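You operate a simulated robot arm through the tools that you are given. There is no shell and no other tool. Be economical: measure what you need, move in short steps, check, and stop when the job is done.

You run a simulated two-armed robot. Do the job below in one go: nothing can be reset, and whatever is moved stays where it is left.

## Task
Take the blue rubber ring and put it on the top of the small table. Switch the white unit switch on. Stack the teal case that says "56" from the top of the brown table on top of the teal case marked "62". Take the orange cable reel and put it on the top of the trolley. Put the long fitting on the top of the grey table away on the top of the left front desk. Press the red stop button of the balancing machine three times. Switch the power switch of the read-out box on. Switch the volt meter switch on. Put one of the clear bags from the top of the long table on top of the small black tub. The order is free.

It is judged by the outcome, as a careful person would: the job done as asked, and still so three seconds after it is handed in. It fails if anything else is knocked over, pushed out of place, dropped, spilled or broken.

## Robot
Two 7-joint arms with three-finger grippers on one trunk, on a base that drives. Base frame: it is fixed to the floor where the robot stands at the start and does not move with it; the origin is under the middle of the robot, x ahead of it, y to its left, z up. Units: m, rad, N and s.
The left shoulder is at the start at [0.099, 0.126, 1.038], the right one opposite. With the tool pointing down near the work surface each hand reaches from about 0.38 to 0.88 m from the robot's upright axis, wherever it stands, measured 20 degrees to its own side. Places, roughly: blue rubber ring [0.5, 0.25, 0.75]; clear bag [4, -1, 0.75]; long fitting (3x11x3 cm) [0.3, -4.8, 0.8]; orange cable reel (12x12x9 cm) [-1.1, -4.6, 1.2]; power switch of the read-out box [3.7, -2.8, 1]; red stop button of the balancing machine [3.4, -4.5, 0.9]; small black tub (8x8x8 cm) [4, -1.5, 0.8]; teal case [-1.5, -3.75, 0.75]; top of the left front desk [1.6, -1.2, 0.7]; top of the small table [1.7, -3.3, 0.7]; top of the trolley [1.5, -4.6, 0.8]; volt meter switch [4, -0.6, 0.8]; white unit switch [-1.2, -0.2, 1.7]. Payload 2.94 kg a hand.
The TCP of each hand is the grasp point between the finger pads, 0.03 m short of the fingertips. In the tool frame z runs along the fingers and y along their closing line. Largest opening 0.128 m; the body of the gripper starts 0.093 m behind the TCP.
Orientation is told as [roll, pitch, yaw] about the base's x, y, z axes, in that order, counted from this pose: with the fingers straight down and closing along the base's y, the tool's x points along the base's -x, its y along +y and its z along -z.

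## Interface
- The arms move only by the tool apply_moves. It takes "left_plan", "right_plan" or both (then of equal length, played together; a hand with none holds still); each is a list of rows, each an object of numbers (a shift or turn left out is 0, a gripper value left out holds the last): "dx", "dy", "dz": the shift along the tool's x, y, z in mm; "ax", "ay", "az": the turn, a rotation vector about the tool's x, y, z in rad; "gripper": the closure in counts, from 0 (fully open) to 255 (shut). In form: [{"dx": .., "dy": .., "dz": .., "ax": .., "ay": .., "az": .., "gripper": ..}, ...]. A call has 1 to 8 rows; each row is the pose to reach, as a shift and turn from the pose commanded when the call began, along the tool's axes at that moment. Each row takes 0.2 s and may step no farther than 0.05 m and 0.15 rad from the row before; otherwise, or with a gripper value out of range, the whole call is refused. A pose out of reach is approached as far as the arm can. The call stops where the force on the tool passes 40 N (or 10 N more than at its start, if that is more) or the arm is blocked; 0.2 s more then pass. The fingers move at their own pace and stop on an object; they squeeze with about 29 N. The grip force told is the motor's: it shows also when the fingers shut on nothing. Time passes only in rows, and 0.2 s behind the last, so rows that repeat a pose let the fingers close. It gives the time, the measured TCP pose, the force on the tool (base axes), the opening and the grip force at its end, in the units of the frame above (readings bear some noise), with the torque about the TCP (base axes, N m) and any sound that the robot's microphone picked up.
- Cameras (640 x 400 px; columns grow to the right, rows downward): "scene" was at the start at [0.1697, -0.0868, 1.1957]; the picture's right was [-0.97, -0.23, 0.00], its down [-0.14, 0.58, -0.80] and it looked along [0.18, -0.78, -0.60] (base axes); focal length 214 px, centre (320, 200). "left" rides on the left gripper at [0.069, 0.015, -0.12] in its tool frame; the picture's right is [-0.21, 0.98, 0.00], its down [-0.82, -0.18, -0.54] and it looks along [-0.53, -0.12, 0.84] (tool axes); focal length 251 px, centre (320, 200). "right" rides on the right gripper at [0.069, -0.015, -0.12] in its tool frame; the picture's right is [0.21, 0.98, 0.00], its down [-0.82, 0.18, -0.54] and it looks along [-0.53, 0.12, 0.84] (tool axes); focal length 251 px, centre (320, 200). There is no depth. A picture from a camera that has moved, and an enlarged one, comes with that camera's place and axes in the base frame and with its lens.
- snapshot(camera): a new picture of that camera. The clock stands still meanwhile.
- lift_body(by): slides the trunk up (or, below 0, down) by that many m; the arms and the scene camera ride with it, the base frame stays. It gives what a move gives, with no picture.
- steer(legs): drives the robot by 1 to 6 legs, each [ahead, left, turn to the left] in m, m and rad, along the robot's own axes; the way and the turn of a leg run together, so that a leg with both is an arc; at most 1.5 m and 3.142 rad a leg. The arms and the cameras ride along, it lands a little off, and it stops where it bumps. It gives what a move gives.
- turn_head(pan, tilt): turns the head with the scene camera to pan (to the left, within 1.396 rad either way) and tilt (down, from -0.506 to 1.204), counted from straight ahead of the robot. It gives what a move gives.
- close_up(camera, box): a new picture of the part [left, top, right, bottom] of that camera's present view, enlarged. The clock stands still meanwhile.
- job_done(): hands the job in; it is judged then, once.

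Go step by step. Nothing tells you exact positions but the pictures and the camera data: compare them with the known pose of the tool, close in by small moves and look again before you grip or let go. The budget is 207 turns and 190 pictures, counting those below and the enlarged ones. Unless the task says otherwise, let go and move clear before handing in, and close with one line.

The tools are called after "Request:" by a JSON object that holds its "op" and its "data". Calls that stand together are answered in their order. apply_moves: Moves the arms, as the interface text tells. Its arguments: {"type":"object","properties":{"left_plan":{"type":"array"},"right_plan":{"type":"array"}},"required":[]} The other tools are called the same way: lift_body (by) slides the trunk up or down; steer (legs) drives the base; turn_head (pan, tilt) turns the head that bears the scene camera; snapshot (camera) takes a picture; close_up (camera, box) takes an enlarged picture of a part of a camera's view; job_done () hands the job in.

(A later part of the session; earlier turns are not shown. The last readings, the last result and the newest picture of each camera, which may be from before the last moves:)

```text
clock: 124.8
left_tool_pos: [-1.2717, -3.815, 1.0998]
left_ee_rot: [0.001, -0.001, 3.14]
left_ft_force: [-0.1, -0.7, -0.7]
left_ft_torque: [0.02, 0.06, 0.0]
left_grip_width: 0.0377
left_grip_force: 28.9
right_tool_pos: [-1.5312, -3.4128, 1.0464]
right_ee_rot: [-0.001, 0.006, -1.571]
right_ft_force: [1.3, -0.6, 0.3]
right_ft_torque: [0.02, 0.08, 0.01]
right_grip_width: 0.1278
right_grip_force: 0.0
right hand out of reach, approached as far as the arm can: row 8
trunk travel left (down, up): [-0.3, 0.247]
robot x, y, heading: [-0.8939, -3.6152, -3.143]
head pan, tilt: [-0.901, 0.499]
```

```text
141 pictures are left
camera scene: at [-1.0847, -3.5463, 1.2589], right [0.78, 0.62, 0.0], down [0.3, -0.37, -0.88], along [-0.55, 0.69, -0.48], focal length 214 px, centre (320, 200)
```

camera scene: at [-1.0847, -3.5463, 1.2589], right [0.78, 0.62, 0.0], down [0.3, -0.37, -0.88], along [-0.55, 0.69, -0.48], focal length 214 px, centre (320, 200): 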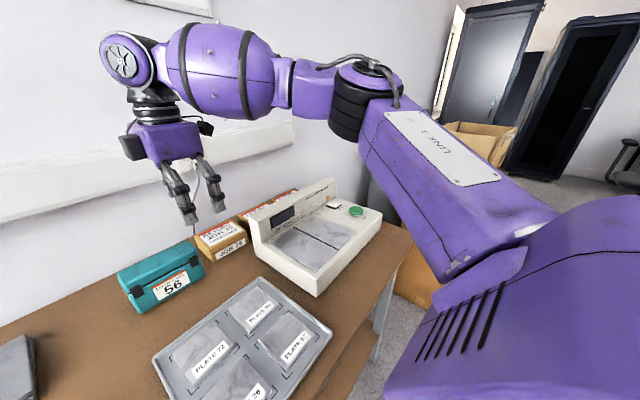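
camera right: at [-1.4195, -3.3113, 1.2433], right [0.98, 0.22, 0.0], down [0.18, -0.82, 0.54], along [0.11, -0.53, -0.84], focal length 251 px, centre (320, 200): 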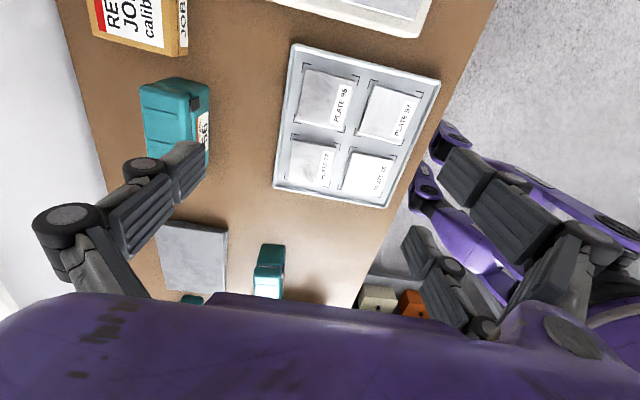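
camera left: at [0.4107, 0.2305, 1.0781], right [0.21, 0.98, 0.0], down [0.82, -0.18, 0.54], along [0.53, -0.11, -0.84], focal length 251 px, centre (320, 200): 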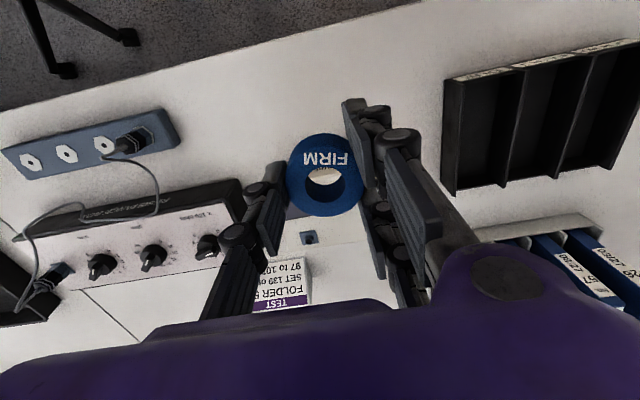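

The trunk leans forward as it lowers, which adds reach. I raise the hand slightly, lower the trunk 0.12 and go on toward 56.

Request:
{"op": "apply_moves", "data": {"right_plan": [{"dz": -40, "dx": 0, "dy": 20}, {"dz": -60, "dy": 20}], "left_plan": [{"dz": -30}, {"dz": -60}]}}

Request:
{"op": "lift_body", "data": {"by": -0.13}}

Request:
{"op": "apply_moves", "data": {"right_plan": [{"dx": -35, "dy": -30}, {"dx": -70, "dy": -60}, {"dx": -77, "dy": -90}, {"dx": -77, "dy": -110, "dz": 15}, {"dx": -77, "dy": -124, "dz": 30}]}}

Request:
{"op": "snapshot", "data": {"camera": "right"}}

```text
clock: 125.4
left_tool_pos: [-1.2735, -3.8146, 1.1593]
left_ee_rot: [0.0, -0.002, -3.141]
left_ft_force: [-0.3, 0.6, -1.0]
left_ft_torque: [-0.03, -0.01, 0.02]
left_grip_width: 0.0379
left_grip_force: 28.9
right_tool_pos: [-1.5104, -3.412, 1.1068]
right_ee_rot: [0.0, 0.002, -1.568]
right_ft_force: [-0.4, 0.5, 0.2]
right_ft_torque: [-0.03, 0.02, 0.03]
right_grip_width: 0.1283
right_grip_force: 0.0
trunk travel left (down, up): [-0.3, 0.247]
robot x, y, heading: [-0.8929, -3.6123, -3.144]
head pan, tilt: [-0.901, 0.499]
```

```text
clock: 126.9
left_tool_pos: [-1.2717, -3.8146, 1.0284]
left_ee_rot: [0.0, -0.003, 3.141]
left_ft_force: [0.0, 0.3, -0.7]
left_ft_torque: [-0.02, 0.06, 0.0]
left_grip_width: 0.0379
left_grip_force: 28.7
right_tool_pos: [-1.5104, -3.4121, 0.9766]
right_ee_rot: [-0.002, -0.001, -1.57]
right_ft_force: [-0.8, -0.3, 0.2]
right_ft_torque: [0.01, 0.02, -0.03]
right_grip_width: 0.1279
right_grip_force: 0.1
trunk travel left (down, up): [-0.17, 0.377]
robot x, y, heading: [-0.892, -3.6146, -3.137]
head pan, tilt: [-0.901, 0.499]
```

```text
clock: 128.1
left_tool_pos: [-1.274, -3.8142, 1.0284]
left_ee_rot: [0.001, -0.003, 3.143]
left_ft_force: [0.0, -0.2, -0.7]
left_ft_torque: [0.03, -0.01, 0.0]
left_grip_width: 0.0378
left_grip_force: 28.8
right_tool_pos: [-1.5342, -3.4397, 0.9743]
right_ee_rot: [-0.001, -0.001, -1.568]
right_ft_force: [-0.4, -0.4, 0.2]
right_ft_torque: [0.01, -0.02, 0.02]
right_grip_width: 0.1283
right_grip_force: 0.1
right hand out of reach, approached as far as the arm can: row 1, 2, 3, 4, 5
trunk travel left (down, up): [-0.17, 0.377]
robot x, y, heading: [-0.8916, -3.6137, -3.142]
head pan, tilt: [-0.901, 0.499]
```

```text
140 pictures are left
camera right: at [-1.5487, -3.3697, 1.0954], right [0.98, 0.22, 0.0], down [0.18, -0.82, 0.54], along [0.12, -0.53, -0.84], focal length 251 px, centre (320, 200)
```

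right: 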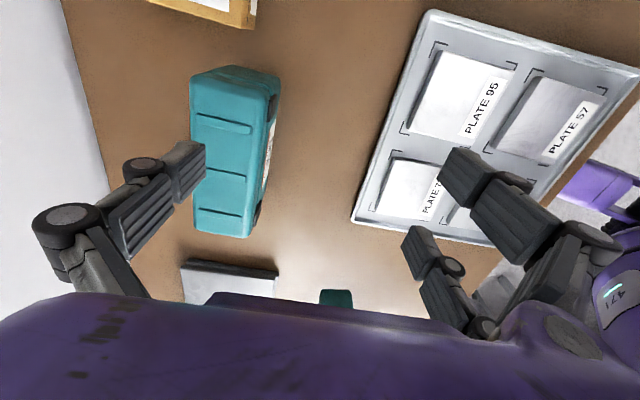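

Reach still short at this height. I look down to see how much room the base has before the table.

Request:
{"op": "turn_head", "data": {"pan": 0.0, "tilt": 1.2}}

Request:
{"op": "snapshot", "data": {"camera": "scene"}}

```text
clock: 129.3
left_tool_pos: [-1.274, -3.8144, 1.0304]
left_ee_rot: [0.0, -0.001, 3.144]
left_ft_force: [0.1, -1.0, -0.5]
left_ft_torque: [0.01, 0.0, 0.01]
left_grip_width: 0.0382
left_grip_force: 29.4
right_tool_pos: [-1.5329, -3.4396, 0.9738]
right_ee_rot: [-0.001, 0.0, -1.568]
right_ft_force: [-0.1, 0.2, 0.2]
right_ft_torque: [0.04, 0.0, 0.0]
right_grip_width: 0.1279
right_grip_force: 0.1
trunk travel left (down, up): [-0.17, 0.377]
robot x, y, heading: [-0.891, -3.6131, -3.141]
head pan, tilt: [0.0, 1.201]
```

```text
139 pictures are left
camera scene: at [-1.1357, -3.5586, 1.1077], right [0.67, 0.74, 0.0], down [0.44, -0.4, -0.81], along [-0.6, 0.54, -0.59], focal length 214 px, centre (320, 200)
```

scene: 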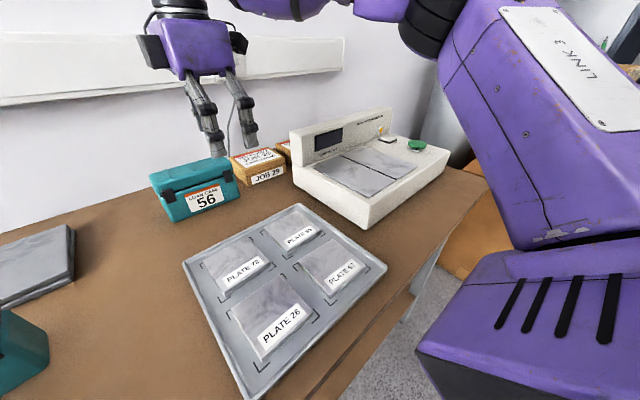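

The head is again blocked by the left arm. I move the left hand outward and look straight down at the table edge.

Request:
{"op": "apply_moves", "data": {"left_plan": [{"dy": 40}, {"dy": 80}, {"dy": 120}, {"dy": 160}]}}

Request:
{"op": "turn_head", "data": {"pan": 0.0, "tilt": 1.2}}

Request:
{"op": "snapshot", "data": {"camera": "scene"}}

```text
clock: 130.5
left_tool_pos: [-1.2778, -3.9454, 1.0361]
left_ee_rot: [-0.077, -0.125, 3.131]
left_ft_force: [0.0, 0.9, -1.1]
left_ft_torque: [-0.01, -0.06, 0.04]
left_grip_width: 0.0381
left_grip_force: 29.3
left hand out of reach, approached as far as the arm can: row 2, 3, 4
right_tool_pos: [-1.5353, -3.439, 0.9719]
right_ee_rot: [0.004, 0.0, -1.568]
right_ft_force: [-0.6, 1.5, 0.4]
right_ft_torque: [-0.1, -0.09, 0.01]
right_grip_width: 0.1281
right_grip_force: 0.0
trunk travel left (down, up): [-0.17, 0.377]
robot x, y, heading: [-0.8926, -3.6171, -3.139]
head pan, tilt: [0.0, 1.201]
stopped in row 4 (left hand): the arm was blocked; the commanded pose is now the measured one
```

```text
clock: 131.1
left_tool_pos: [-1.2779, -3.9475, 1.0351]
left_ee_rot: [-0.078, -0.126, 3.133]
left_ft_force: [0.2, 0.1, 0.2]
left_ft_torque: [0.0, 0.0, 0.02]
left_grip_width: 0.0379
left_grip_force: 29.3
right_tool_pos: [-1.5335, -3.4414, 0.9747]
right_ee_rot: [0.001, 0.0, -1.569]
right_ft_force: [0.8, -0.1, 0.0]
right_ft_torque: [0.01, 0.01, 0.04]
right_grip_width: 0.128
right_grip_force: 0.0
trunk travel left (down, up): [-0.17, 0.377]
robot x, y, heading: [-0.8956, -3.6132, -3.142]
head pan, tilt: [0.0, 1.201]
```

```text
138 pictures are left
camera scene: at [-1.1353, -3.5594, 1.1062], right [0.67, 0.74, 0.0], down [0.45, -0.41, -0.8], along [-0.59, 0.54, -0.61], focal length 214 px, centre (320, 200)
```

scene: 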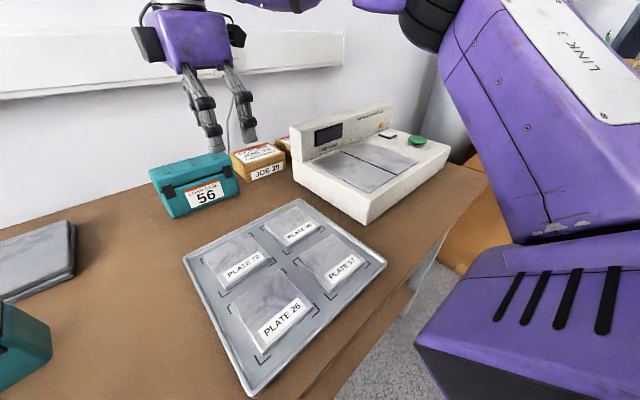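

The left arm and head interfere. I turn the head back, extend the left hand forward and level it.

Request:
{"op": "turn_head", "data": {"pan": -1.1, "tilt": 0.8}}

Request:
{"op": "apply_moves", "data": {"left_plan": [{"dx": -35, "ax": -0.026, "ay": 0.042}, {"dx": -70, "ax": -0.052, "ay": 0.084}, {"dx": -100, "ax": -0.078, "ay": 0.125, "dy": 30}, {"dx": -110, "ax": -0.078, "ay": 0.125, "dy": 60}]}}

Request:
{"op": "turn_head", "data": {"pan": 0.0, "tilt": 1.2}}

Request:
{"op": "snapshot", "data": {"camera": "scene"}}

```text
clock: 132.5
left_tool_pos: [-1.2758, -3.9451, 1.0353]
left_ee_rot: [-0.076, -0.128, 3.13]
left_ft_force: [0.2, 0.7, -0.5]
left_ft_torque: [0.01, 0.01, -0.01]
left_grip_width: 0.038
left_grip_force: 29.3
right_tool_pos: [-1.5336, -3.4408, 0.9752]
right_ee_rot: [-0.002, 0.0, -1.567]
right_ft_force: [0.3, 0.1, -0.1]
right_ft_torque: [0.04, -0.02, -0.02]
right_grip_width: 0.1279
right_grip_force: 0.2
trunk travel left (down, up): [-0.17, 0.377]
robot x, y, heading: [-0.8957, -3.6144, -3.142]
head pan, tilt: [-1.1, 0.799]
```

```text
clock: 133.5
left_tool_pos: [-1.3897, -4.0061, 1.0427]
left_ee_rot: [0.0, -0.001, 3.125]
left_ft_force: [-0.1, -0.8, -0.4]
left_ft_torque: [0.05, -0.03, 0.0]
left_grip_width: 0.0382
left_grip_force: 29.0
right_tool_pos: [-1.5361, -3.4434, 0.9722]
right_ee_rot: [0.003, 0.003, -1.567]
right_ft_force: [-0.8, -1.0, -0.9]
right_ft_torque: [0.05, -0.05, -0.06]
right_grip_width: 0.1279
right_grip_force: 0.1
trunk travel left (down, up): [-0.17, 0.377]
robot x, y, heading: [-0.8931, -3.6183, -3.139]
head pan, tilt: [-1.1, 0.799]
```

```text
clock: 134.8
left_tool_pos: [-1.3877, -4.0049, 1.0459]
left_ee_rot: [-0.001, -0.004, 3.125]
left_ft_force: [0.0, 0.2, -0.6]
left_ft_torque: [0.01, 0.01, 0.0]
left_grip_width: 0.0378
left_grip_force: 28.9
right_tool_pos: [-1.533, -3.4407, 0.9741]
right_ee_rot: [0.0, 0.0, -1.569]
right_ft_force: [0.3, 0.7, -0.1]
right_ft_torque: [0.0, 0.04, 0.0]
right_grip_width: 0.1279
right_grip_force: 0.0
trunk travel left (down, up): [-0.17, 0.377]
robot x, y, heading: [-0.893, -3.6135, -3.137]
head pan, tilt: [0.0, 1.201]
```

```text
137 pictures are left
camera scene: at [-1.1253, -3.567, 1.084], right [0.68, 0.73, 0.0], down [0.58, -0.55, -0.6], along [-0.44, 0.41, -0.8], focal length 214 px, centre (320, 200)
```

scene: 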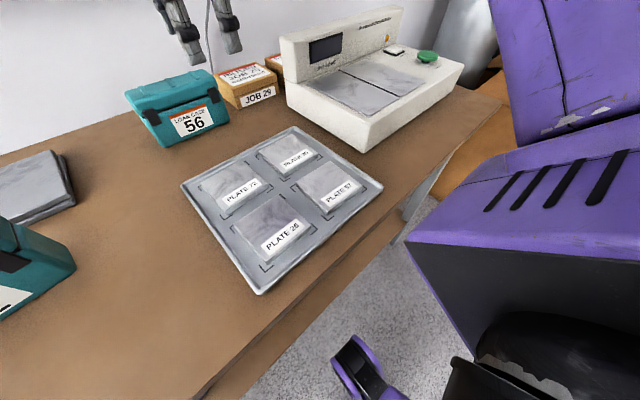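

The base front is ~0.1 m from the table edge, so I can move 0.07 m closer. I do so with the right hand first raised slightly.

Request:
{"op": "steer", "data": {"legs": [[0.07, 0, 0]]}}

Request:
{"op": "apply_moves", "data": {"right_plan": [{"dx": -25}, {"dx": -50}, {"dx": -50, "dy": -10, "dz": 20}, {"dx": -50, "dy": -18, "dz": 45}]}}

Request:
{"op": "snapshot", "data": {"camera": "right"}}

```text
clock: 135.8
left_tool_pos: [-1.4583, -4.0042, 1.0428]
left_ee_rot: [0.001, -0.001, 3.127]
left_ft_force: [-0.8, -0.2, -1.2]
left_ft_torque: [0.02, 0.0, 0.01]
left_grip_width: 0.0379
left_grip_force: 29.2
right_tool_pos: [-1.6023, -3.4414, 0.9743]
right_ee_rot: [0.0, 0.0, -1.567]
right_ft_force: [-0.3, 0.3, -0.6]
right_ft_torque: [-0.03, -0.03, 0.01]
right_grip_width: 0.1278
right_grip_force: 0.0
trunk travel left (down, up): [-0.17, 0.377]
robot x, y, heading: [-0.9617, -3.6178, -3.145]
head pan, tilt: [0.0, 1.201]
```

```text
clock: 136.8
left_tool_pos: [-1.4578, -4.0041, 1.0435]
left_ee_rot: [0.002, -0.002, 3.126]
left_ft_force: [0.1, -0.5, -0.3]
left_ft_torque: [-0.01, -0.02, -0.02]
left_grip_width: 0.0379
left_grip_force: 28.8
right_tool_pos: [-1.6064, -3.4449, 0.9678]
right_ee_rot: [-0.001, -0.002, -1.57]
right_ft_force: [1.2, -0.6, 1.3]
right_ft_torque: [0.04, 0.02, -0.02]
right_grip_width: 0.128
right_grip_force: 0.1
right hand out of reach, approached as far as the arm can: row 1, 2, 3, 4
trunk travel left (down, up): [-0.17, 0.377]
robot x, y, heading: [-0.9627, -3.6159, -3.141]
head pan, tilt: [0.0, 1.201]
```

```text
136 pictures are left
camera right: at [-1.6219, -3.3762, 1.0883], right [0.98, 0.22, 0.0], down [0.18, -0.82, 0.54], along [0.12, -0.53, -0.84], focal length 251 px, centre (320, 200)
```

right: 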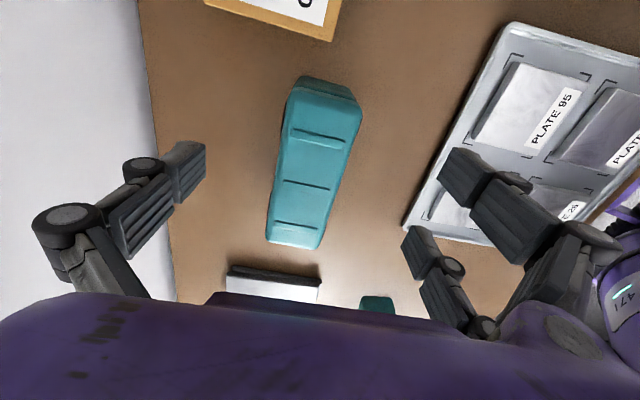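

Downward motion also fails here, so yaw −90° hits a joint limit. I test by easing the yaw back by 0.5 rad and moving inward/down slightly.

Request:
{"op": "apply_moves", "data": {"right_plan": [{"az": 0.15}, {"az": 0.3}, {"az": 0.45}, {"az": 0.55}]}}

Request:
{"op": "apply_moves", "data": {"right_plan": [{"dx": -20, "dy": 12}, {"dx": -39, "dy": 24}, {"dx": -39, "dy": 24, "dz": 20}]}}

```text
clock: 137.8
left_tool_pos: [-1.4577, -4.0058, 1.0445]
left_ee_rot: [0.001, -0.001, 3.125]
left_ft_force: [0.8, -0.3, -0.9]
left_ft_torque: [0.01, -0.02, 0.0]
left_grip_width: 0.0377
left_grip_force: 28.3
right_tool_pos: [-1.6068, -3.4452, 0.9668]
right_ee_rot: [-0.001, -0.002, -2.119]
right_ft_force: [-0.4, 0.2, -0.1]
right_ft_torque: [-0.01, 0.0, 0.04]
right_grip_width: 0.1278
right_grip_force: 0.0
trunk travel left (down, up): [-0.17, 0.377]
robot x, y, heading: [-0.9614, -3.616, -3.144]
head pan, tilt: [0.0, 1.201]
```

```text
clock: 138.6
left_tool_pos: [-1.4572, -4.0032, 1.0431]
left_ee_rot: [0.001, -0.001, 3.127]
left_ft_force: [-0.2, -0.1, -0.1]
left_ft_torque: [-0.02, -0.01, 0.01]
left_grip_width: 0.038
left_grip_force: 28.8
right_tool_pos: [-1.6077, -3.4454, 0.9652]
right_ee_rot: [0.001, -0.002, -2.117]
right_ft_force: [0.7, 0.4, 0.6]
right_ft_torque: [-0.01, -0.01, 0.02]
right_grip_width: 0.1282
right_grip_force: 0.0
right hand out of reach, approached as far as the arm can: row 1, 2, 3
trunk travel left (down, up): [-0.17, 0.377]
robot x, y, heading: [-0.9614, -3.6171, -3.14]
head pan, tilt: [0.0, 1.201]
```

Both head and right arm seem hindered by the left arm's posture. I move the left hand to its mirrored start-like place (out to the left) and retry the head.

Request:
{"op": "apply_moves", "data": {"left_plan": [{"dx": 30, "dy": 30}, {"dx": 60, "dy": 60}, {"dx": 90, "dy": 90}, {"dx": 115, "dy": 120}, {"dx": 115, "dy": 150}]}}

Request:
{"op": "turn_head", "data": {"pan": -0.9, "tilt": 0.9}}

Request:
{"op": "turn_head", "data": {"pan": 0.3, "tilt": 0.9}}

Request:
{"op": "snapshot", "data": {"camera": "scene"}}

```text
clock: 139.8
left_tool_pos: [-1.3451, -4.1583, 1.0425]
left_ee_rot: [0.001, 0.001, 3.126]
left_ft_force: [-0.1, -0.5, 0.5]
left_ft_torque: [0.05, 0.0, -0.01]
left_grip_width: 0.0378
left_grip_force: 29.1
right_tool_pos: [-1.6084, -3.4462, 0.9649]
right_ee_rot: [0.0, 0.0, -2.118]
right_ft_force: [0.2, 0.5, -0.1]
right_ft_torque: [0.0, 0.0, 0.02]
right_grip_width: 0.1278
right_grip_force: 0.1
trunk travel left (down, up): [-0.17, 0.377]
robot x, y, heading: [-0.9664, -3.6172, -3.14]
head pan, tilt: [0.0, 1.201]
```

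```text
clock: 141.0
left_tool_pos: [-1.3445, -4.1564, 1.0438]
left_ee_rot: [0.002, -0.004, 3.126]
left_ft_force: [-0.3, 0.6, -0.1]
left_ft_torque: [0.05, 0.01, 0.01]
left_grip_width: 0.0378
left_grip_force: 28.8
right_tool_pos: [-1.6078, -3.446, 0.9652]
right_ee_rot: [-0.001, -0.001, -2.116]
right_ft_force: [-0.2, -0.3, 0.1]
right_ft_torque: [0.01, -0.01, 0.0]
right_grip_width: 0.1278
right_grip_force: 0.1
trunk travel left (down, up): [-0.17, 0.377]
robot x, y, heading: [-0.9624, -3.6144, -3.144]
head pan, tilt: [-0.901, 0.901]
```

```text
clock: 142.4
left_tool_pos: [-1.3442, -4.1564, 1.0447]
left_ee_rot: [0.002, -0.004, 3.126]
left_ft_force: [0.4, -0.5, -0.5]
left_ft_torque: [0.0, 0.02, 0.01]
left_grip_width: 0.0382
left_grip_force: 29.2
right_tool_pos: [-1.6083, -3.4444, 0.9658]
right_ee_rot: [-0.001, -0.001, -2.117]
right_ft_force: [-0.1, -0.6, -0.9]
right_ft_torque: [0.01, 0.04, 0.0]
right_grip_width: 0.1279
right_grip_force: 0.0
trunk travel left (down, up): [-0.17, 0.377]
robot x, y, heading: [-0.9637, -3.6128, -3.141]
head pan, tilt: [0.3, 0.901]
```

```text
135 pictures are left
camera scene: at [-1.2039, -3.5753, 1.0863], right [0.56, 0.83, 0.0], down [0.65, -0.44, -0.63], along [-0.52, 0.35, -0.78], focal length 214 px, centre (320, 200)
```

scene: 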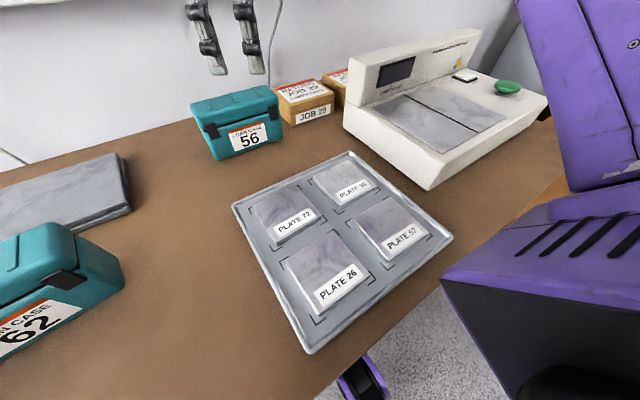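

The head is limited only by high tilt, not the arms. I retract the right hand a bit, bring the trunk to +0.05, then descend and move in.

Request:
{"op": "apply_moves", "data": {"right_plan": [{"dx": 10, "dy": 45, "az": -0.15}, {"dx": 15, "dy": 80, "az": -0.3}, {"dx": 15, "dy": 90, "az": -0.45}, {"dx": 15, "dy": 90, "az": -0.55}]}}

Request:
{"op": "turn_head", "data": {"pan": -0.9, "tilt": 0.5}}

Request:
{"op": "lift_body", "data": {"by": 0.13}}

Request:
{"op": "apply_moves", "data": {"right_plan": [{"dz": 30}, {"dz": 60}, {"dz": 90}, {"dz": 120}, {"dz": 140}]}}

Request:
{"op": "snapshot", "data": {"camera": "scene"}}

```text
clock: 143.4
left_tool_pos: [-1.3449, -4.1563, 1.044]
left_ee_rot: [0.0, -0.001, 3.126]
left_ft_force: [-0.1, 0.3, -0.5]
left_ft_torque: [-0.01, 0.0, 0.03]
left_grip_width: 0.038
left_grip_force: 29.2
right_tool_pos: [-1.5239, -3.4796, 0.9657]
right_ee_rot: [-0.003, 0.0, -1.568]
right_ft_force: [-0.2, -0.4, 0.6]
right_ft_torque: [0.01, 0.02, 0.03]
right_grip_width: 0.1281
right_grip_force: 0.0
trunk travel left (down, up): [-0.17, 0.377]
robot x, y, heading: [-0.9603, -3.6142, -3.142]
head pan, tilt: [0.3, 0.901]
```

```text
clock: 144.8
left_tool_pos: [-1.3446, -4.1565, 1.0441]
left_ee_rot: [0.0, -0.002, 3.126]
left_ft_force: [-0.2, 0.3, 0.6]
left_ft_torque: [-0.01, 0.01, -0.02]
left_grip_width: 0.0378
left_grip_force: 29.0
right_tool_pos: [-1.5237, -3.4781, 0.9664]
right_ee_rot: [-0.001, 0.0, -1.567]
right_ft_force: [0.5, -0.7, 0.2]
right_ft_torque: [-0.03, 0.03, 0.02]
right_grip_width: 0.1281
right_grip_force: 0.1
trunk travel left (down, up): [-0.17, 0.377]
robot x, y, heading: [-0.9614, -3.6158, -3.14]
head pan, tilt: [-0.901, 0.499]
```

```text
clock: 146.4
left_tool_pos: [-1.345, -4.1558, 1.1734]
left_ee_rot: [-0.001, -0.001, 3.126]
left_ft_force: [0.2, -0.1, -0.5]
left_ft_torque: [0.01, -0.01, -0.01]
left_grip_width: 0.0377
left_grip_force: 29.2
right_tool_pos: [-1.5248, -3.48, 1.0944]
right_ee_rot: [0.002, -0.002, -1.567]
right_ft_force: [0.0, -1.2, -0.9]
right_ft_torque: [-0.02, -0.01, 0.01]
right_grip_width: 0.1279
right_grip_force: 0.1
trunk travel left (down, up): [-0.3, 0.247]
robot x, y, heading: [-0.9642, -3.6128, -3.144]
head pan, tilt: [-0.901, 0.499]
```

```text
clock: 147.6
left_tool_pos: [-1.3454, -4.1568, 1.1747]
left_ee_rot: [0.002, -0.002, 3.126]
left_ft_force: [0.2, -0.4, -0.2]
left_ft_torque: [0.01, 0.0, 0.01]
left_grip_width: 0.0381
left_grip_force: 29.3
right_tool_pos: [-1.5242, -3.4805, 0.9562]
right_ee_rot: [-0.003, -0.001, -1.566]
right_ft_force: [-0.3, -0.9, -0.5]
right_ft_torque: [-0.02, 0.03, 0.01]
right_grip_width: 0.128
right_grip_force: 0.0
trunk travel left (down, up): [-0.3, 0.247]
robot x, y, heading: [-0.9619, -3.6136, -3.141]
head pan, tilt: [-0.901, 0.499]
```

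```text
134 pictures are left
camera scene: at [-1.1558, -3.5463, 1.2587], right [0.78, 0.62, 0.0], down [0.3, -0.37, -0.88], along [-0.55, 0.69, -0.48], focal length 214 px, centre (320, 200)
```

scene: 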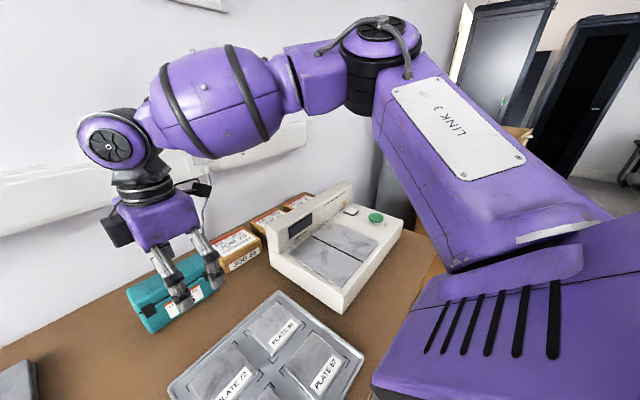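

Now motion works. I move forward over the case.

Request:
{"op": "apply_moves", "data": {"right_plan": [{"dx": -5, "dy": -30}, {"dx": -10, "dy": -60}, {"dx": -10, "dy": -90}, {"dx": -10, "dy": -96}]}}

Request:
{"op": "snapshot", "data": {"camera": "right"}}

```text
clock: 148.6
left_tool_pos: [-1.3445, -4.1572, 1.175]
left_ee_rot: [0.003, 0.0, 3.126]
left_ft_force: [-0.9, -1.4, -1.0]
left_ft_torque: [0.02, 0.03, 0.04]
left_grip_width: 0.0378
left_grip_force: 29.0
right_tool_pos: [-1.5633, -3.4674, 0.9603]
right_ee_rot: [-0.003, -0.002, -1.567]
right_ft_force: [-0.6, 0.0, -0.2]
right_ft_torque: [0.0, 0.02, 0.03]
right_grip_width: 0.128
right_grip_force: 0.0
right hand out of reach, approached as far as the arm can: row 1, 2, 3, 4
trunk travel left (down, up): [-0.3, 0.247]
robot x, y, heading: [-0.9649, -3.6163, -3.146]
head pan, tilt: [-0.901, 0.499]
```

```text
133 pictures are left
camera right: at [-1.5783, -3.3987, 1.0811], right [0.98, 0.22, 0.0], down [0.18, -0.82, 0.54], along [0.12, -0.53, -0.84], focal length 251 px, centre (320, 200)
```

right: 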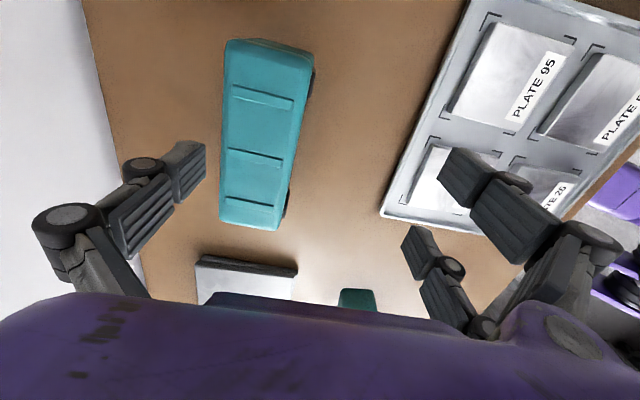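

Inward reach is the issue, so I put the case more to the robot's right: pull the left hand in, strafe the base left 0.18, then reach.

Request:
{"op": "apply_moves", "data": {"left_plan": [{"dy": -40}, {"dy": -80}, {"dy": -120}, {"dy": -160}, {"dy": -200}], "right_plan": [{"dy": 30}, {"dy": 50}, {"dy": 50}, {"dy": 50}, {"dy": 50}]}}

Request:
{"op": "steer", "data": {"legs": [[0, 0.18, 0]]}}

Request:
{"op": "apply_moves", "data": {"right_plan": [{"dx": 40}, {"dx": 80}, {"dx": 120}, {"dx": 157, "dy": -10}, {"dx": 157, "dy": -50}, {"dx": 157, "dy": -90}, {"dx": 157, "dy": -107}]}}

Request:
{"op": "snapshot", "data": {"camera": "right"}}

```text
clock: 149.8
left_tool_pos: [-1.341, -3.9553, 1.1737]
left_ee_rot: [0.003, -0.001, 3.127]
left_ft_force: [-0.7, 0.4, -0.3]
left_ft_torque: [-0.04, 0.02, 0.0]
left_grip_width: 0.038
left_grip_force: 29.3
right_tool_pos: [-1.5134, -3.4688, 0.9598]
right_ee_rot: [0.002, -0.002, -1.567]
right_ft_force: [0.1, -0.8, -0.2]
right_ft_torque: [-0.01, -0.01, -0.01]
right_grip_width: 0.128
right_grip_force: 0.0
trunk travel left (down, up): [-0.3, 0.247]
robot x, y, heading: [-0.9648, -3.6164, -3.139]
head pan, tilt: [-0.901, 0.499]
```

```text
clock: 152.0
left_tool_pos: [-1.3405, -4.1345, 1.1736]
left_ee_rot: [0.001, -0.003, 3.124]
left_ft_force: [0.0, -0.3, 0.1]
left_ft_torque: [-0.01, -0.05, 0.01]
left_grip_width: 0.0379
left_grip_force: 29.4
right_tool_pos: [-1.5133, -3.6462, 0.9597]
right_ee_rot: [-0.002, 0.0, -1.569]
right_ft_force: [0.4, 0.0, -0.6]
right_ft_torque: [0.01, 0.02, -0.02]
right_grip_width: 0.128
right_grip_force: 0.1
trunk travel left (down, up): [-0.3, 0.247]
robot x, y, heading: [-0.96, -3.7948, -3.142]
head pan, tilt: [-0.901, 0.499]
```

```text
clock: 153.6
left_tool_pos: [-1.3414, -4.1343, 1.1743]
left_ee_rot: [0.0, -0.001, 3.122]
left_ft_force: [-0.5, 0.0, -1.2]
left_ft_torque: [0.01, 0.0, 0.0]
left_grip_width: 0.0379
left_grip_force: 29.3
right_tool_pos: [-1.62, -3.4905, 0.96]
right_ee_rot: [-0.001, 0.001, -1.566]
right_ft_force: [0.4, -0.3, 1.8]
right_ft_torque: [0.03, 0.01, 0.0]
right_grip_width: 0.1278
right_grip_force: 0.0
trunk travel left (down, up): [-0.3, 0.247]
robot x, y, heading: [-0.9627, -3.7928, -3.139]
head pan, tilt: [-0.901, 0.499]
```

```text
132 pictures are left
camera right: at [-1.6355, -3.4202, 1.0809], right [0.98, 0.22, 0.0], down [0.18, -0.82, 0.54], along [0.12, -0.53, -0.84], focal length 251 px, centre (320, 200)
```

right: 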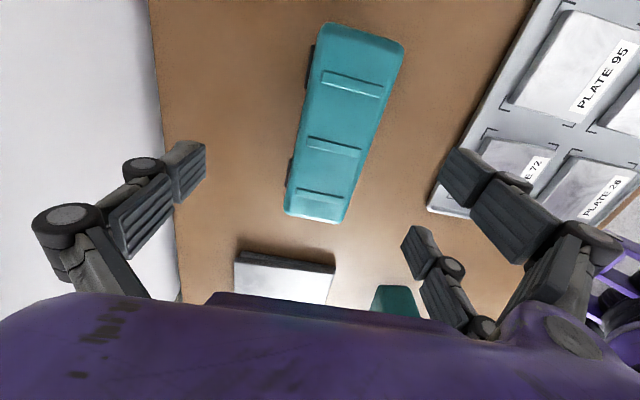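

Reached. The case centre is about (-1.606,-3.495), aligned with y. I correct 1.4 cm and descend.

Request:
{"op": "apply_moves", "data": {"right_plan": [{"dy": 14, "dx": -4, "dz": 30}, {"dy": 14, "dx": -4, "dz": 70}, {"dy": 14, "dx": -4, "dz": 105}]}}

Request:
{"op": "snapshot", "data": {"camera": "right"}}

```text
clock: 154.4
left_tool_pos: [-1.3409, -4.1349, 1.174]
left_ee_rot: [0.002, -0.003, 3.124]
left_ft_force: [-0.6, -0.4, -0.2]
left_ft_torque: [-0.02, -0.03, -0.02]
left_grip_width: 0.0378
left_grip_force: 29.0
right_tool_pos: [-1.6072, -3.4943, 0.8541]
right_ee_rot: [-0.002, -0.002, -1.567]
right_ft_force: [0.3, -0.3, 0.9]
right_ft_torque: [0.0, 0.03, 0.0]
right_grip_width: 0.1277
right_grip_force: 0.0
trunk travel left (down, up): [-0.3, 0.247]
robot x, y, heading: [-0.9653, -3.7961, -3.141]
head pan, tilt: [-0.901, 0.499]
```

```text
131 pictures are left
camera right: at [-1.6217, -3.4243, 0.9749], right [0.98, 0.22, 0.0], down [0.18, -0.82, 0.54], along [0.12, -0.53, -0.84], focal length 251 px, centre (320, 200)
```

right: 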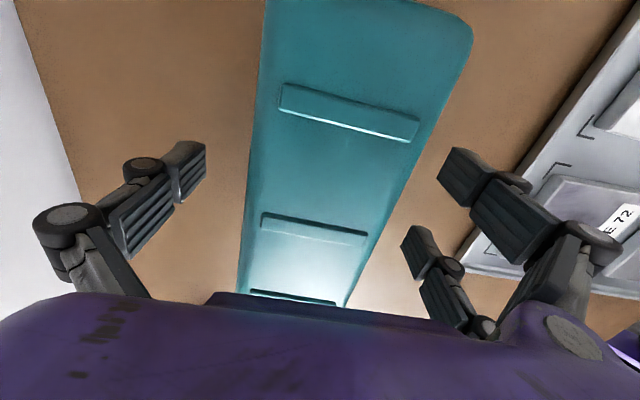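

Centre rib is at y≈-3.51; I shift 1.5 cm, go down and grip.

Request:
{"op": "apply_moves", "data": {"right_plan": [{"dx": -15}, {"dx": -15, "dz": 15}, {"dx": -15, "dz": 24}, {"dx": -15, "dz": 24, "gripper": 255}, {"dx": -15, "dz": 24}, {"dx": -15, "dz": 24}, {"dx": -15, "dz": 24}]}}

```text
clock: 156.0
left_tool_pos: [-1.3419, -4.1335, 1.1742]
left_ee_rot: [0.003, -0.003, 3.125]
left_ft_force: [0.0, 0.0, -0.3]
left_ft_torque: [-0.02, 0.0, 0.0]
left_grip_width: 0.0379
left_grip_force: 29.3
right_tool_pos: [-1.6071, -3.5083, 0.8325]
right_ee_rot: [-0.003, 0.0, -1.568]
right_ft_force: [-1.8, 0.9, 2.5]
right_ft_torque: [-0.18, 0.17, -0.12]
right_grip_width: 0.0628
right_grip_force: 29.3
trunk travel left (down, up): [-0.3, 0.247]
robot x, y, heading: [-0.9635, -3.7943, -3.14]
head pan, tilt: [-0.901, 0.499]
```

Gripped (6.3 cm). Lifting, then a look.

Request:
{"op": "apply_moves", "data": {"right_plan": [{"dz": -20}, {"dz": -60}, {"dz": -100}, {"dz": -130}]}}

Request:
{"op": "turn_head", "data": {"pan": -0.3, "tilt": 0.6}}

Request:
{"op": "snapshot", "data": {"camera": "scene"}}

```text
clock: 157.0
left_tool_pos: [-1.3407, -4.1339, 1.174]
left_ee_rot: [0.002, -0.005, 3.124]
left_ft_force: [-0.1, -0.2, 0.0]
left_ft_torque: [0.02, 0.06, -0.02]
left_grip_width: 0.038
left_grip_force: 28.9
right_tool_pos: [-1.6058, -3.5079, 0.9614]
right_ee_rot: [0.001, 0.0, -1.568]
right_ft_force: [-0.1, -0.4, -4.0]
right_ft_torque: [-0.14, 0.04, 0.02]
right_grip_width: 0.0627
right_grip_force: 28.7
trunk travel left (down, up): [-0.3, 0.247]
robot x, y, heading: [-0.9629, -3.7926, -3.14]
head pan, tilt: [-0.901, 0.499]
```

```text
clock: 158.0
left_tool_pos: [-1.3425, -4.1349, 1.173]
left_ee_rot: [0.002, -0.001, 3.124]
left_ft_force: [-0.6, 0.5, -0.4]
left_ft_torque: [0.0, 0.01, 0.03]
left_grip_width: 0.038
left_grip_force: 28.9
right_tool_pos: [-1.6081, -3.5091, 0.9601]
right_ee_rot: [-0.001, 0.001, -1.567]
right_ft_force: [0.3, 0.7, -4.8]
right_ft_torque: [-0.11, 0.01, -0.03]
right_grip_width: 0.0625
right_grip_force: 28.9
trunk travel left (down, up): [-0.3, 0.247]
robot x, y, heading: [-0.9576, -3.7929, -3.142]
head pan, tilt: [-0.3, 0.6]
```

```text
130 pictures are left
camera scene: at [-1.1838, -3.7696, 1.2496], right [0.3, 0.96, 0.0], down [0.54, -0.17, -0.82], along [-0.79, 0.24, -0.57], focal length 214 px, centre (320, 200)
```

scene: 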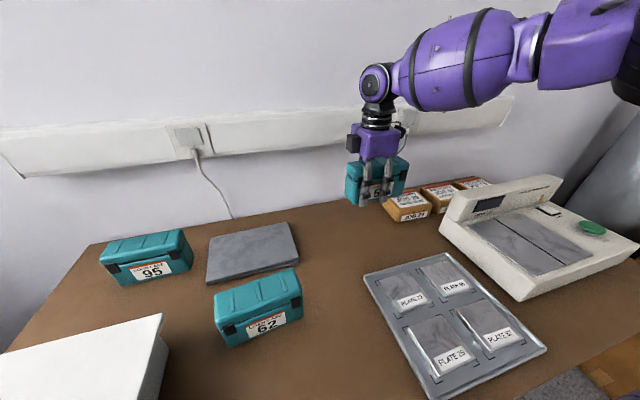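

The case hangs level. 62's centre is about (-1.452,-3.815). I bring the hand back, then toward it.

Request:
{"op": "apply_moves", "data": {"right_plan": [{"dy": 45, "dz": -10}, {"dy": 90, "dz": -20}, {"dy": 125, "dx": -20, "dz": -30}, {"dy": 155, "dx": -50, "dz": -30}, {"dy": 155, "dx": -95, "dz": -30}, {"dy": 155, "dx": -140, "dz": -30}, {"dy": 155, "dx": -185, "dz": -30}, {"dy": 155, "dx": -230, "dz": -30}]}}

```text
clock: 159.8
left_tool_pos: [-1.3416, -4.1337, 1.1733]
left_ee_rot: [0.002, -0.002, 3.123]
left_ft_force: [-1.3, -0.7, -1.2]
left_ft_torque: [-0.01, 0.02, -0.02]
left_grip_width: 0.0379
left_grip_force: 28.9
right_tool_pos: [-1.4513, -3.7168, 0.9889]
right_ee_rot: [0.0, 0.0, -1.57]
right_ft_force: [-1.2, -1.0, -4.3]
right_ft_torque: [-0.13, 0.0, 0.02]
right_grip_width: 0.0625
right_grip_force: 28.8
right hand out of reach, approached as far as the arm can: row 8
trunk travel left (down, up): [-0.3, 0.247]
robot x, y, heading: [-0.962, -3.7918, 3.144]
head pan, tilt: [-0.3, 0.6]
```

Inward limit again; I rotate the base left 0.25 rad so the 62 case is more to the right-hand side, then straighten the hand.

Request:
{"op": "steer", "data": {"legs": [[0, 0, 0.25]]}}

Request:
{"op": "apply_moves", "data": {"right_plan": [{"az": 0.1}, {"az": 0.165}]}}

Request:
{"op": "turn_head", "data": {"pan": -0.2, "tilt": 0.65}}

Request:
{"op": "snapshot", "data": {"camera": "scene"}}

Request:
{"op": "snapshot", "data": {"camera": "right"}}

```text
clock: 161.1
left_tool_pos: [-1.2447, -4.2192, 1.1739]
left_ee_rot: [0.0, -0.003, -2.907]
left_ft_force: [0.2, -0.8, -0.3]
left_ft_torque: [0.04, 0.01, 0.01]
left_grip_width: 0.0378
left_grip_force: 29.1
right_tool_pos: [-1.4551, -3.8395, 0.9892]
right_ee_rot: [-0.002, -0.001, -1.318]
right_ft_force: [-0.2, 0.3, -3.7]
right_ft_torque: [-0.08, 0.0, 0.02]
right_grip_width: 0.0627
right_grip_force: 29.0
trunk travel left (down, up): [-0.3, 0.247]
robot x, y, heading: [-0.9647, -3.7923, -2.891]
head pan, tilt: [-0.3, 0.6]
```

```text
clock: 161.7
left_tool_pos: [-1.2448, -4.2185, 1.1739]
left_ee_rot: [0.002, -0.002, -2.907]
left_ft_force: [1.3, 0.0, -0.5]
left_ft_torque: [0.01, 0.03, -0.01]
left_grip_width: 0.0377
left_grip_force: 29.0
right_tool_pos: [-1.4539, -3.8403, 0.9887]
right_ee_rot: [-0.001, 0.001, -1.483]
right_ft_force: [0.4, -0.2, -4.1]
right_ft_torque: [-0.1, 0.01, 0.0]
right_grip_width: 0.0626
right_grip_force: 29.3
trunk travel left (down, up): [-0.3, 0.247]
robot x, y, heading: [-0.9616, -3.7965, -2.889]
head pan, tilt: [-0.3, 0.6]
```

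```text
clock: 162.3
left_tool_pos: [-1.2448, -4.2171, 1.1739]
left_ee_rot: [0.002, -0.003, -2.907]
left_ft_force: [0.5, 0.7, -0.6]
left_ft_torque: [0.0, -0.06, -0.01]
left_grip_width: 0.038
left_grip_force: 29.5
right_tool_pos: [-1.4551, -3.84, 0.9899]
right_ee_rot: [0.001, -0.002, -1.481]
right_ft_force: [-0.7, 0.2, -4.2]
right_ft_torque: [-0.07, 0.01, -0.01]
right_grip_width: 0.0623
right_grip_force: 28.6
trunk travel left (down, up): [-0.3, 0.247]
robot x, y, heading: [-0.9635, -3.7945, -2.887]
head pan, tilt: [-0.201, 0.649]
```

```text
129 pictures are left
camera scene: at [-1.1818, -3.834, 1.2453], right [-0.05, 1.0, 0.0], down [0.6, 0.03, -0.8], along [-0.8, -0.04, -0.6], focal length 214 px, centre (320, 200)
```

scene: 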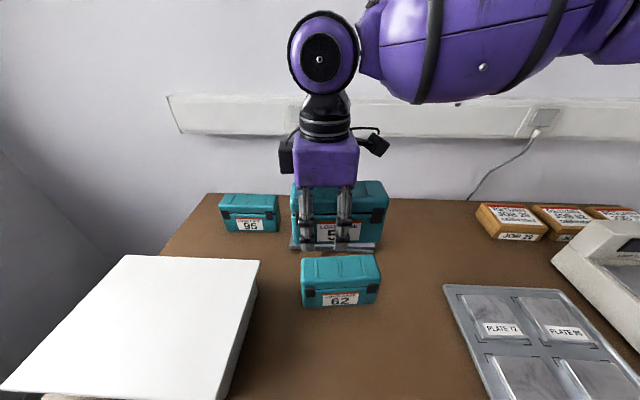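

```text
128 pictures are left
camera right: at [-1.4762, -3.7716, 1.1106], right [0.95, 0.3, 0.0], down [0.25, -0.8, 0.54], along [0.16, -0.52, -0.84], focal length 251 px, centre (320, 200)
```

right: 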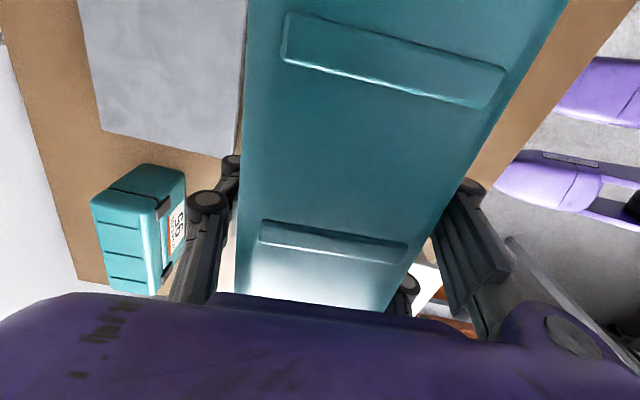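

Relative measurement in this picture: held case must shift +1.4 cm in y. I do that and descend until close.

Request:
{"op": "apply_moves", "data": {"right_plan": [{"dx": 14, "dy": 3}, {"dx": 14, "dy": 3, "dz": 25}, {"dx": 14, "dy": 3, "dz": 45}, {"dx": 14, "dy": 3, "dz": 55}]}}

Request:
{"op": "close_up", "data": {"camera": "scene", "box": [240, 160, 440, 320]}}

```text
clock: 163.3
left_tool_pos: [-1.245, -4.218, 1.1738]
left_ee_rot: [0.002, -0.001, -2.91]
left_ft_force: [0.8, -1.0, -0.8]
left_ft_torque: [0.0, 0.02, 0.0]
left_grip_width: 0.0378
left_grip_force: 28.8
right_tool_pos: [-1.4523, -3.8243, 0.9355]
right_ee_rot: [-0.002, -0.003, -1.482]
right_ft_force: [-0.2, 0.1, -4.3]
right_ft_torque: [-0.1, 0.01, 0.0]
right_grip_width: 0.063
right_grip_force: 28.5
trunk travel left (down, up): [-0.3, 0.247]
robot x, y, heading: [-0.9623, -3.7919, -2.89]
head pan, tilt: [-0.201, 0.649]
```

```text
2.50 times, centred on (340, 240) of scene
camera zoom: at [-1.1819, -3.834, 1.2453], right [-0.05, 1.0, 0.0], down [0.6, 0.03, -0.8], along [-0.8, -0.04, -0.6], focal length 536 px, centre (270, 100)
```

zoom: 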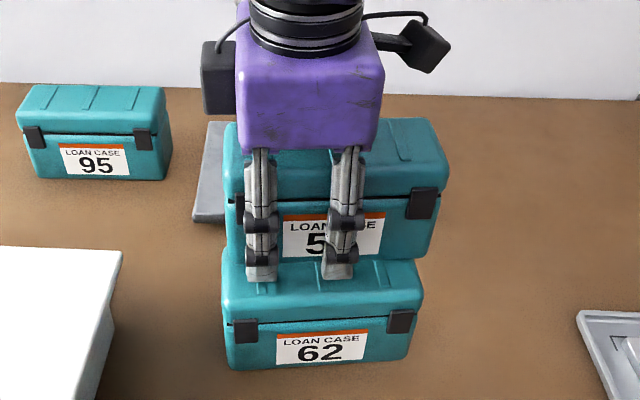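

Close; a finer look at alignment is needed before lowering.

Request:
{"op": "close_up", "data": {"camera": "scene", "box": [290, 220, 420, 320]}}

Request:
{"op": "snapshot", "data": {"camera": "left"}}

```text
4.00 times, centred on (355, 270) of scene
camera zoom: at [-1.1819, -3.834, 1.2453], right [-0.05, 1.0, 0.0], down [0.6, 0.03, -0.8], along [-0.8, -0.04, -0.6], focal length 858 px, centre (180, -80)
```

zoom: 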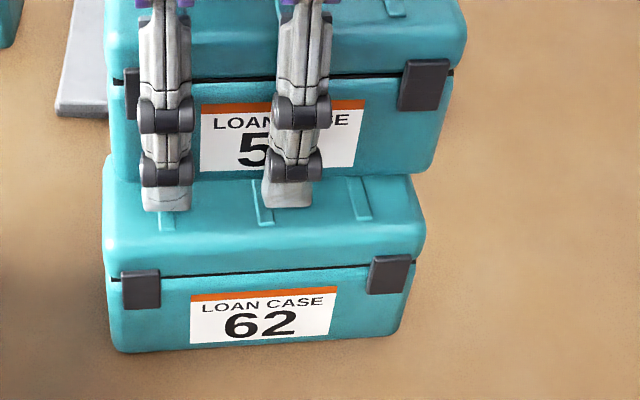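

```text
125 pictures are left
camera left: at [-1.174, -4.2144, 1.2926], right [0.02, -1.0, 0.0], down [-0.84, -0.01, 0.54], along [-0.54, -0.01, -0.84], focal length 251 px, centre (320, 200)
```

left: 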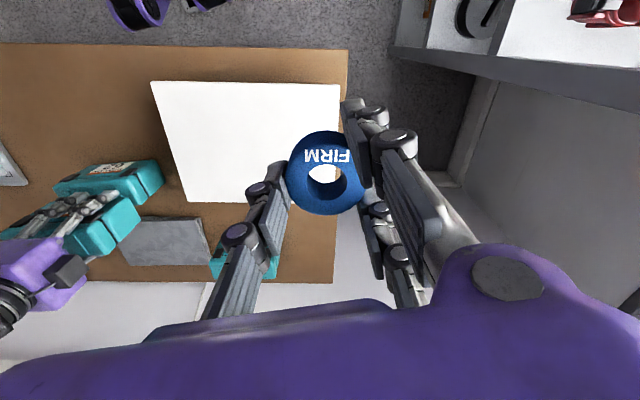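

Both views show 62 about 2.8 cm nearer the robot than the held case. I shift accordingly and recheck.

Request:
{"op": "apply_moves", "data": {"right_plan": [{"dx": -5, "dy": 14, "dz": -12, "az": -0.04}, {"dx": -5, "dy": 28, "dz": -12, "az": -0.04}]}}

Request:
{"op": "close_up", "data": {"camera": "scene", "box": [290, 220, 420, 320]}}

Request:
{"op": "close_up", "data": {"camera": "left", "box": [0, 120, 200, 280]}}

```text
clock: 163.9
left_tool_pos: [-1.2453, -4.2175, 1.1736]
left_ee_rot: [0.002, -0.004, -2.908]
left_ft_force: [-0.5, -0.2, -0.4]
left_ft_torque: [0.02, 0.0, -0.01]
left_grip_width: 0.0378
left_grip_force: 29.4
right_tool_pos: [-1.4255, -3.8287, 0.9469]
right_ee_rot: [0.0, -0.001, -1.445]
right_ft_force: [0.6, 0.5, -4.5]
right_ft_torque: [-0.11, 0.01, 0.0]
right_grip_width: 0.0627
right_grip_force: 29.5
trunk travel left (down, up): [-0.3, 0.247]
robot x, y, heading: [-0.9636, -3.7938, -2.893]
head pan, tilt: [-0.201, 0.649]
```

```text
4.00 times, centred on (355, 270) of scene
camera zoom: at [-1.1815, -3.8339, 1.2453], right [-0.05, 1.0, 0.0], down [0.6, 0.03, -0.8], along [-0.8, -0.04, -0.6], focal length 858 px, centre (180, -80)
```

zoom: 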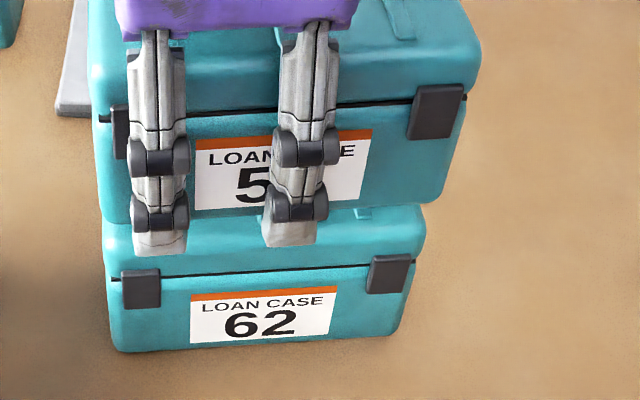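

```text
2.50 times, centred on (100, 200) of left
camera zoom: at [-1.1735, -4.2143, 1.2928], right [0.02, -1.0, 0.0], down [-0.84, -0.01, 0.54], along [-0.54, -0.01, -0.84], focal length 629 px, centre (870, 200)
```

zoom: 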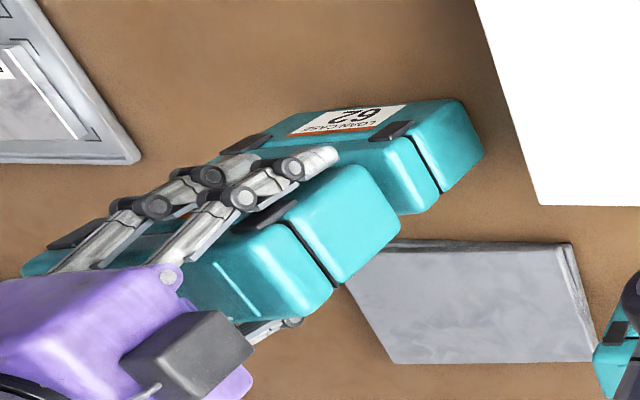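

Well aligned now (a few mm). I apply a small final correction and lower gently.

Request:
{"op": "apply_moves", "data": {"right_plan": [{"dx": -5, "dy": 4}, {"dx": -5, "dy": 4, "dz": 10}, {"dx": -5, "dy": 4, "dz": 17}]}}

Request:
{"op": "apply_moves", "data": {"right_plan": [{"dz": 4}]}}

Request:
{"op": "close_up", "data": {"camera": "left", "box": [0, 120, 200, 280]}}

```text
clock: 164.7
left_tool_pos: [-1.2441, -4.217, 1.1743]
left_ee_rot: [0.002, -0.006, -2.908]
left_ft_force: [-0.4, 0.3, 0.6]
left_ft_torque: [-0.01, -0.04, 0.03]
left_grip_width: 0.0381
left_grip_force: 29.5
right_tool_pos: [-1.4199, -3.8314, 0.9307]
right_ee_rot: [-0.002, -0.001, -1.443]
right_ft_force: [-1.8, 2.4, 8.7]
right_ft_torque: [0.68, -0.17, 0.09]
right_grip_width: 0.0628
right_grip_force: 29.0
trunk travel left (down, up): [-0.3, 0.247]
robot x, y, heading: [-0.9643, -3.794, -2.893]
head pan, tilt: [-0.201, 0.649]
```

```text
clock: 165.1
left_tool_pos: [-1.2428, -4.2178, 1.1742]
left_ee_rot: [0.001, -0.002, -2.908]
left_ft_force: [0.1, -0.4, -0.7]
left_ft_torque: [0.02, -0.02, 0.03]
left_grip_width: 0.0378
left_grip_force: 29.3
right_tool_pos: [-1.4204, -3.8329, 0.9301]
right_ee_rot: [-0.008, -0.003, -1.443]
right_ft_force: [0.9, 5.5, 28.7]
right_ft_torque: [-0.44, 0.34, -0.11]
right_grip_width: 0.0625
right_grip_force: 29.2
trunk travel left (down, up): [-0.3, 0.247]
robot x, y, heading: [-0.9653, -3.7941, -2.893]
head pan, tilt: [-0.201, 0.649]
```

```text
2.50 times, centred on (100, 200) of left
camera zoom: at [-1.172, -4.2139, 1.2934], right [0.02, -1.0, 0.0], down [-0.84, -0.01, 0.54], along [-0.54, -0.01, -0.84], focal length 629 px, centre (870, 200)
```

zoom: 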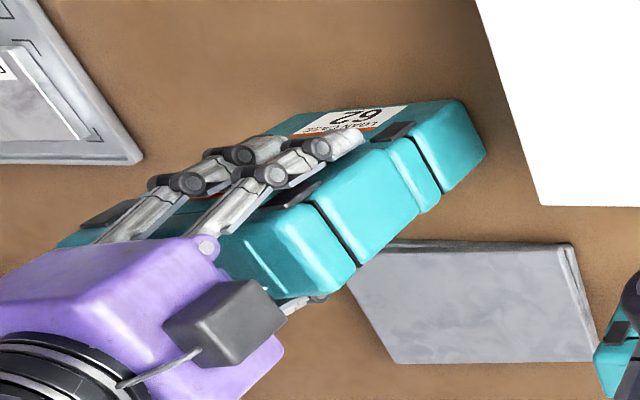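

Contact at the expected height and the ends look flush. I relieve the pressure, open, and lift away.

Request:
{"op": "apply_moves", "data": {"right_plan": [{"dz": -3}, {"dz": -3, "gripper": 90}, {"dz": -3}, {"dz": -3}, {"dz": -40}, {"dz": -80}, {"dz": -120}]}}

Request:
{"op": "snapshot", "data": {"camera": "scene"}}

```text
clock: 166.7
left_tool_pos: [-1.2432, -4.2172, 1.1743]
left_ee_rot: [0.001, -0.005, -2.908]
left_ft_force: [-0.4, 0.8, 0.2]
left_ft_torque: [0.03, 0.01, 0.01]
left_grip_width: 0.038
left_grip_force: 29.0
right_tool_pos: [-1.4202, -3.8319, 1.046]
right_ee_rot: [-0.001, 0.001, -1.442]
right_ft_force: [0.6, -0.2, -0.4]
right_ft_torque: [0.0, -0.02, -0.01]
right_grip_width: 0.0829
right_grip_force: 0.2
trunk travel left (down, up): [-0.3, 0.247]
robot x, y, heading: [-0.9625, -3.7922, -2.891]
head pan, tilt: [-0.201, 0.649]
```

```text
121 pictures are left
camera scene: at [-1.1808, -3.834, 1.2455], right [-0.05, 1.0, 0.0], down [0.6, 0.03, -0.8], along [-0.8, -0.04, -0.6], focal length 214 px, centre (320, 200)
```

scene: 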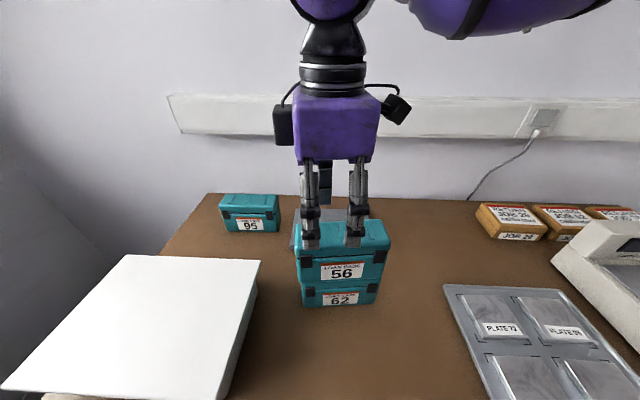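

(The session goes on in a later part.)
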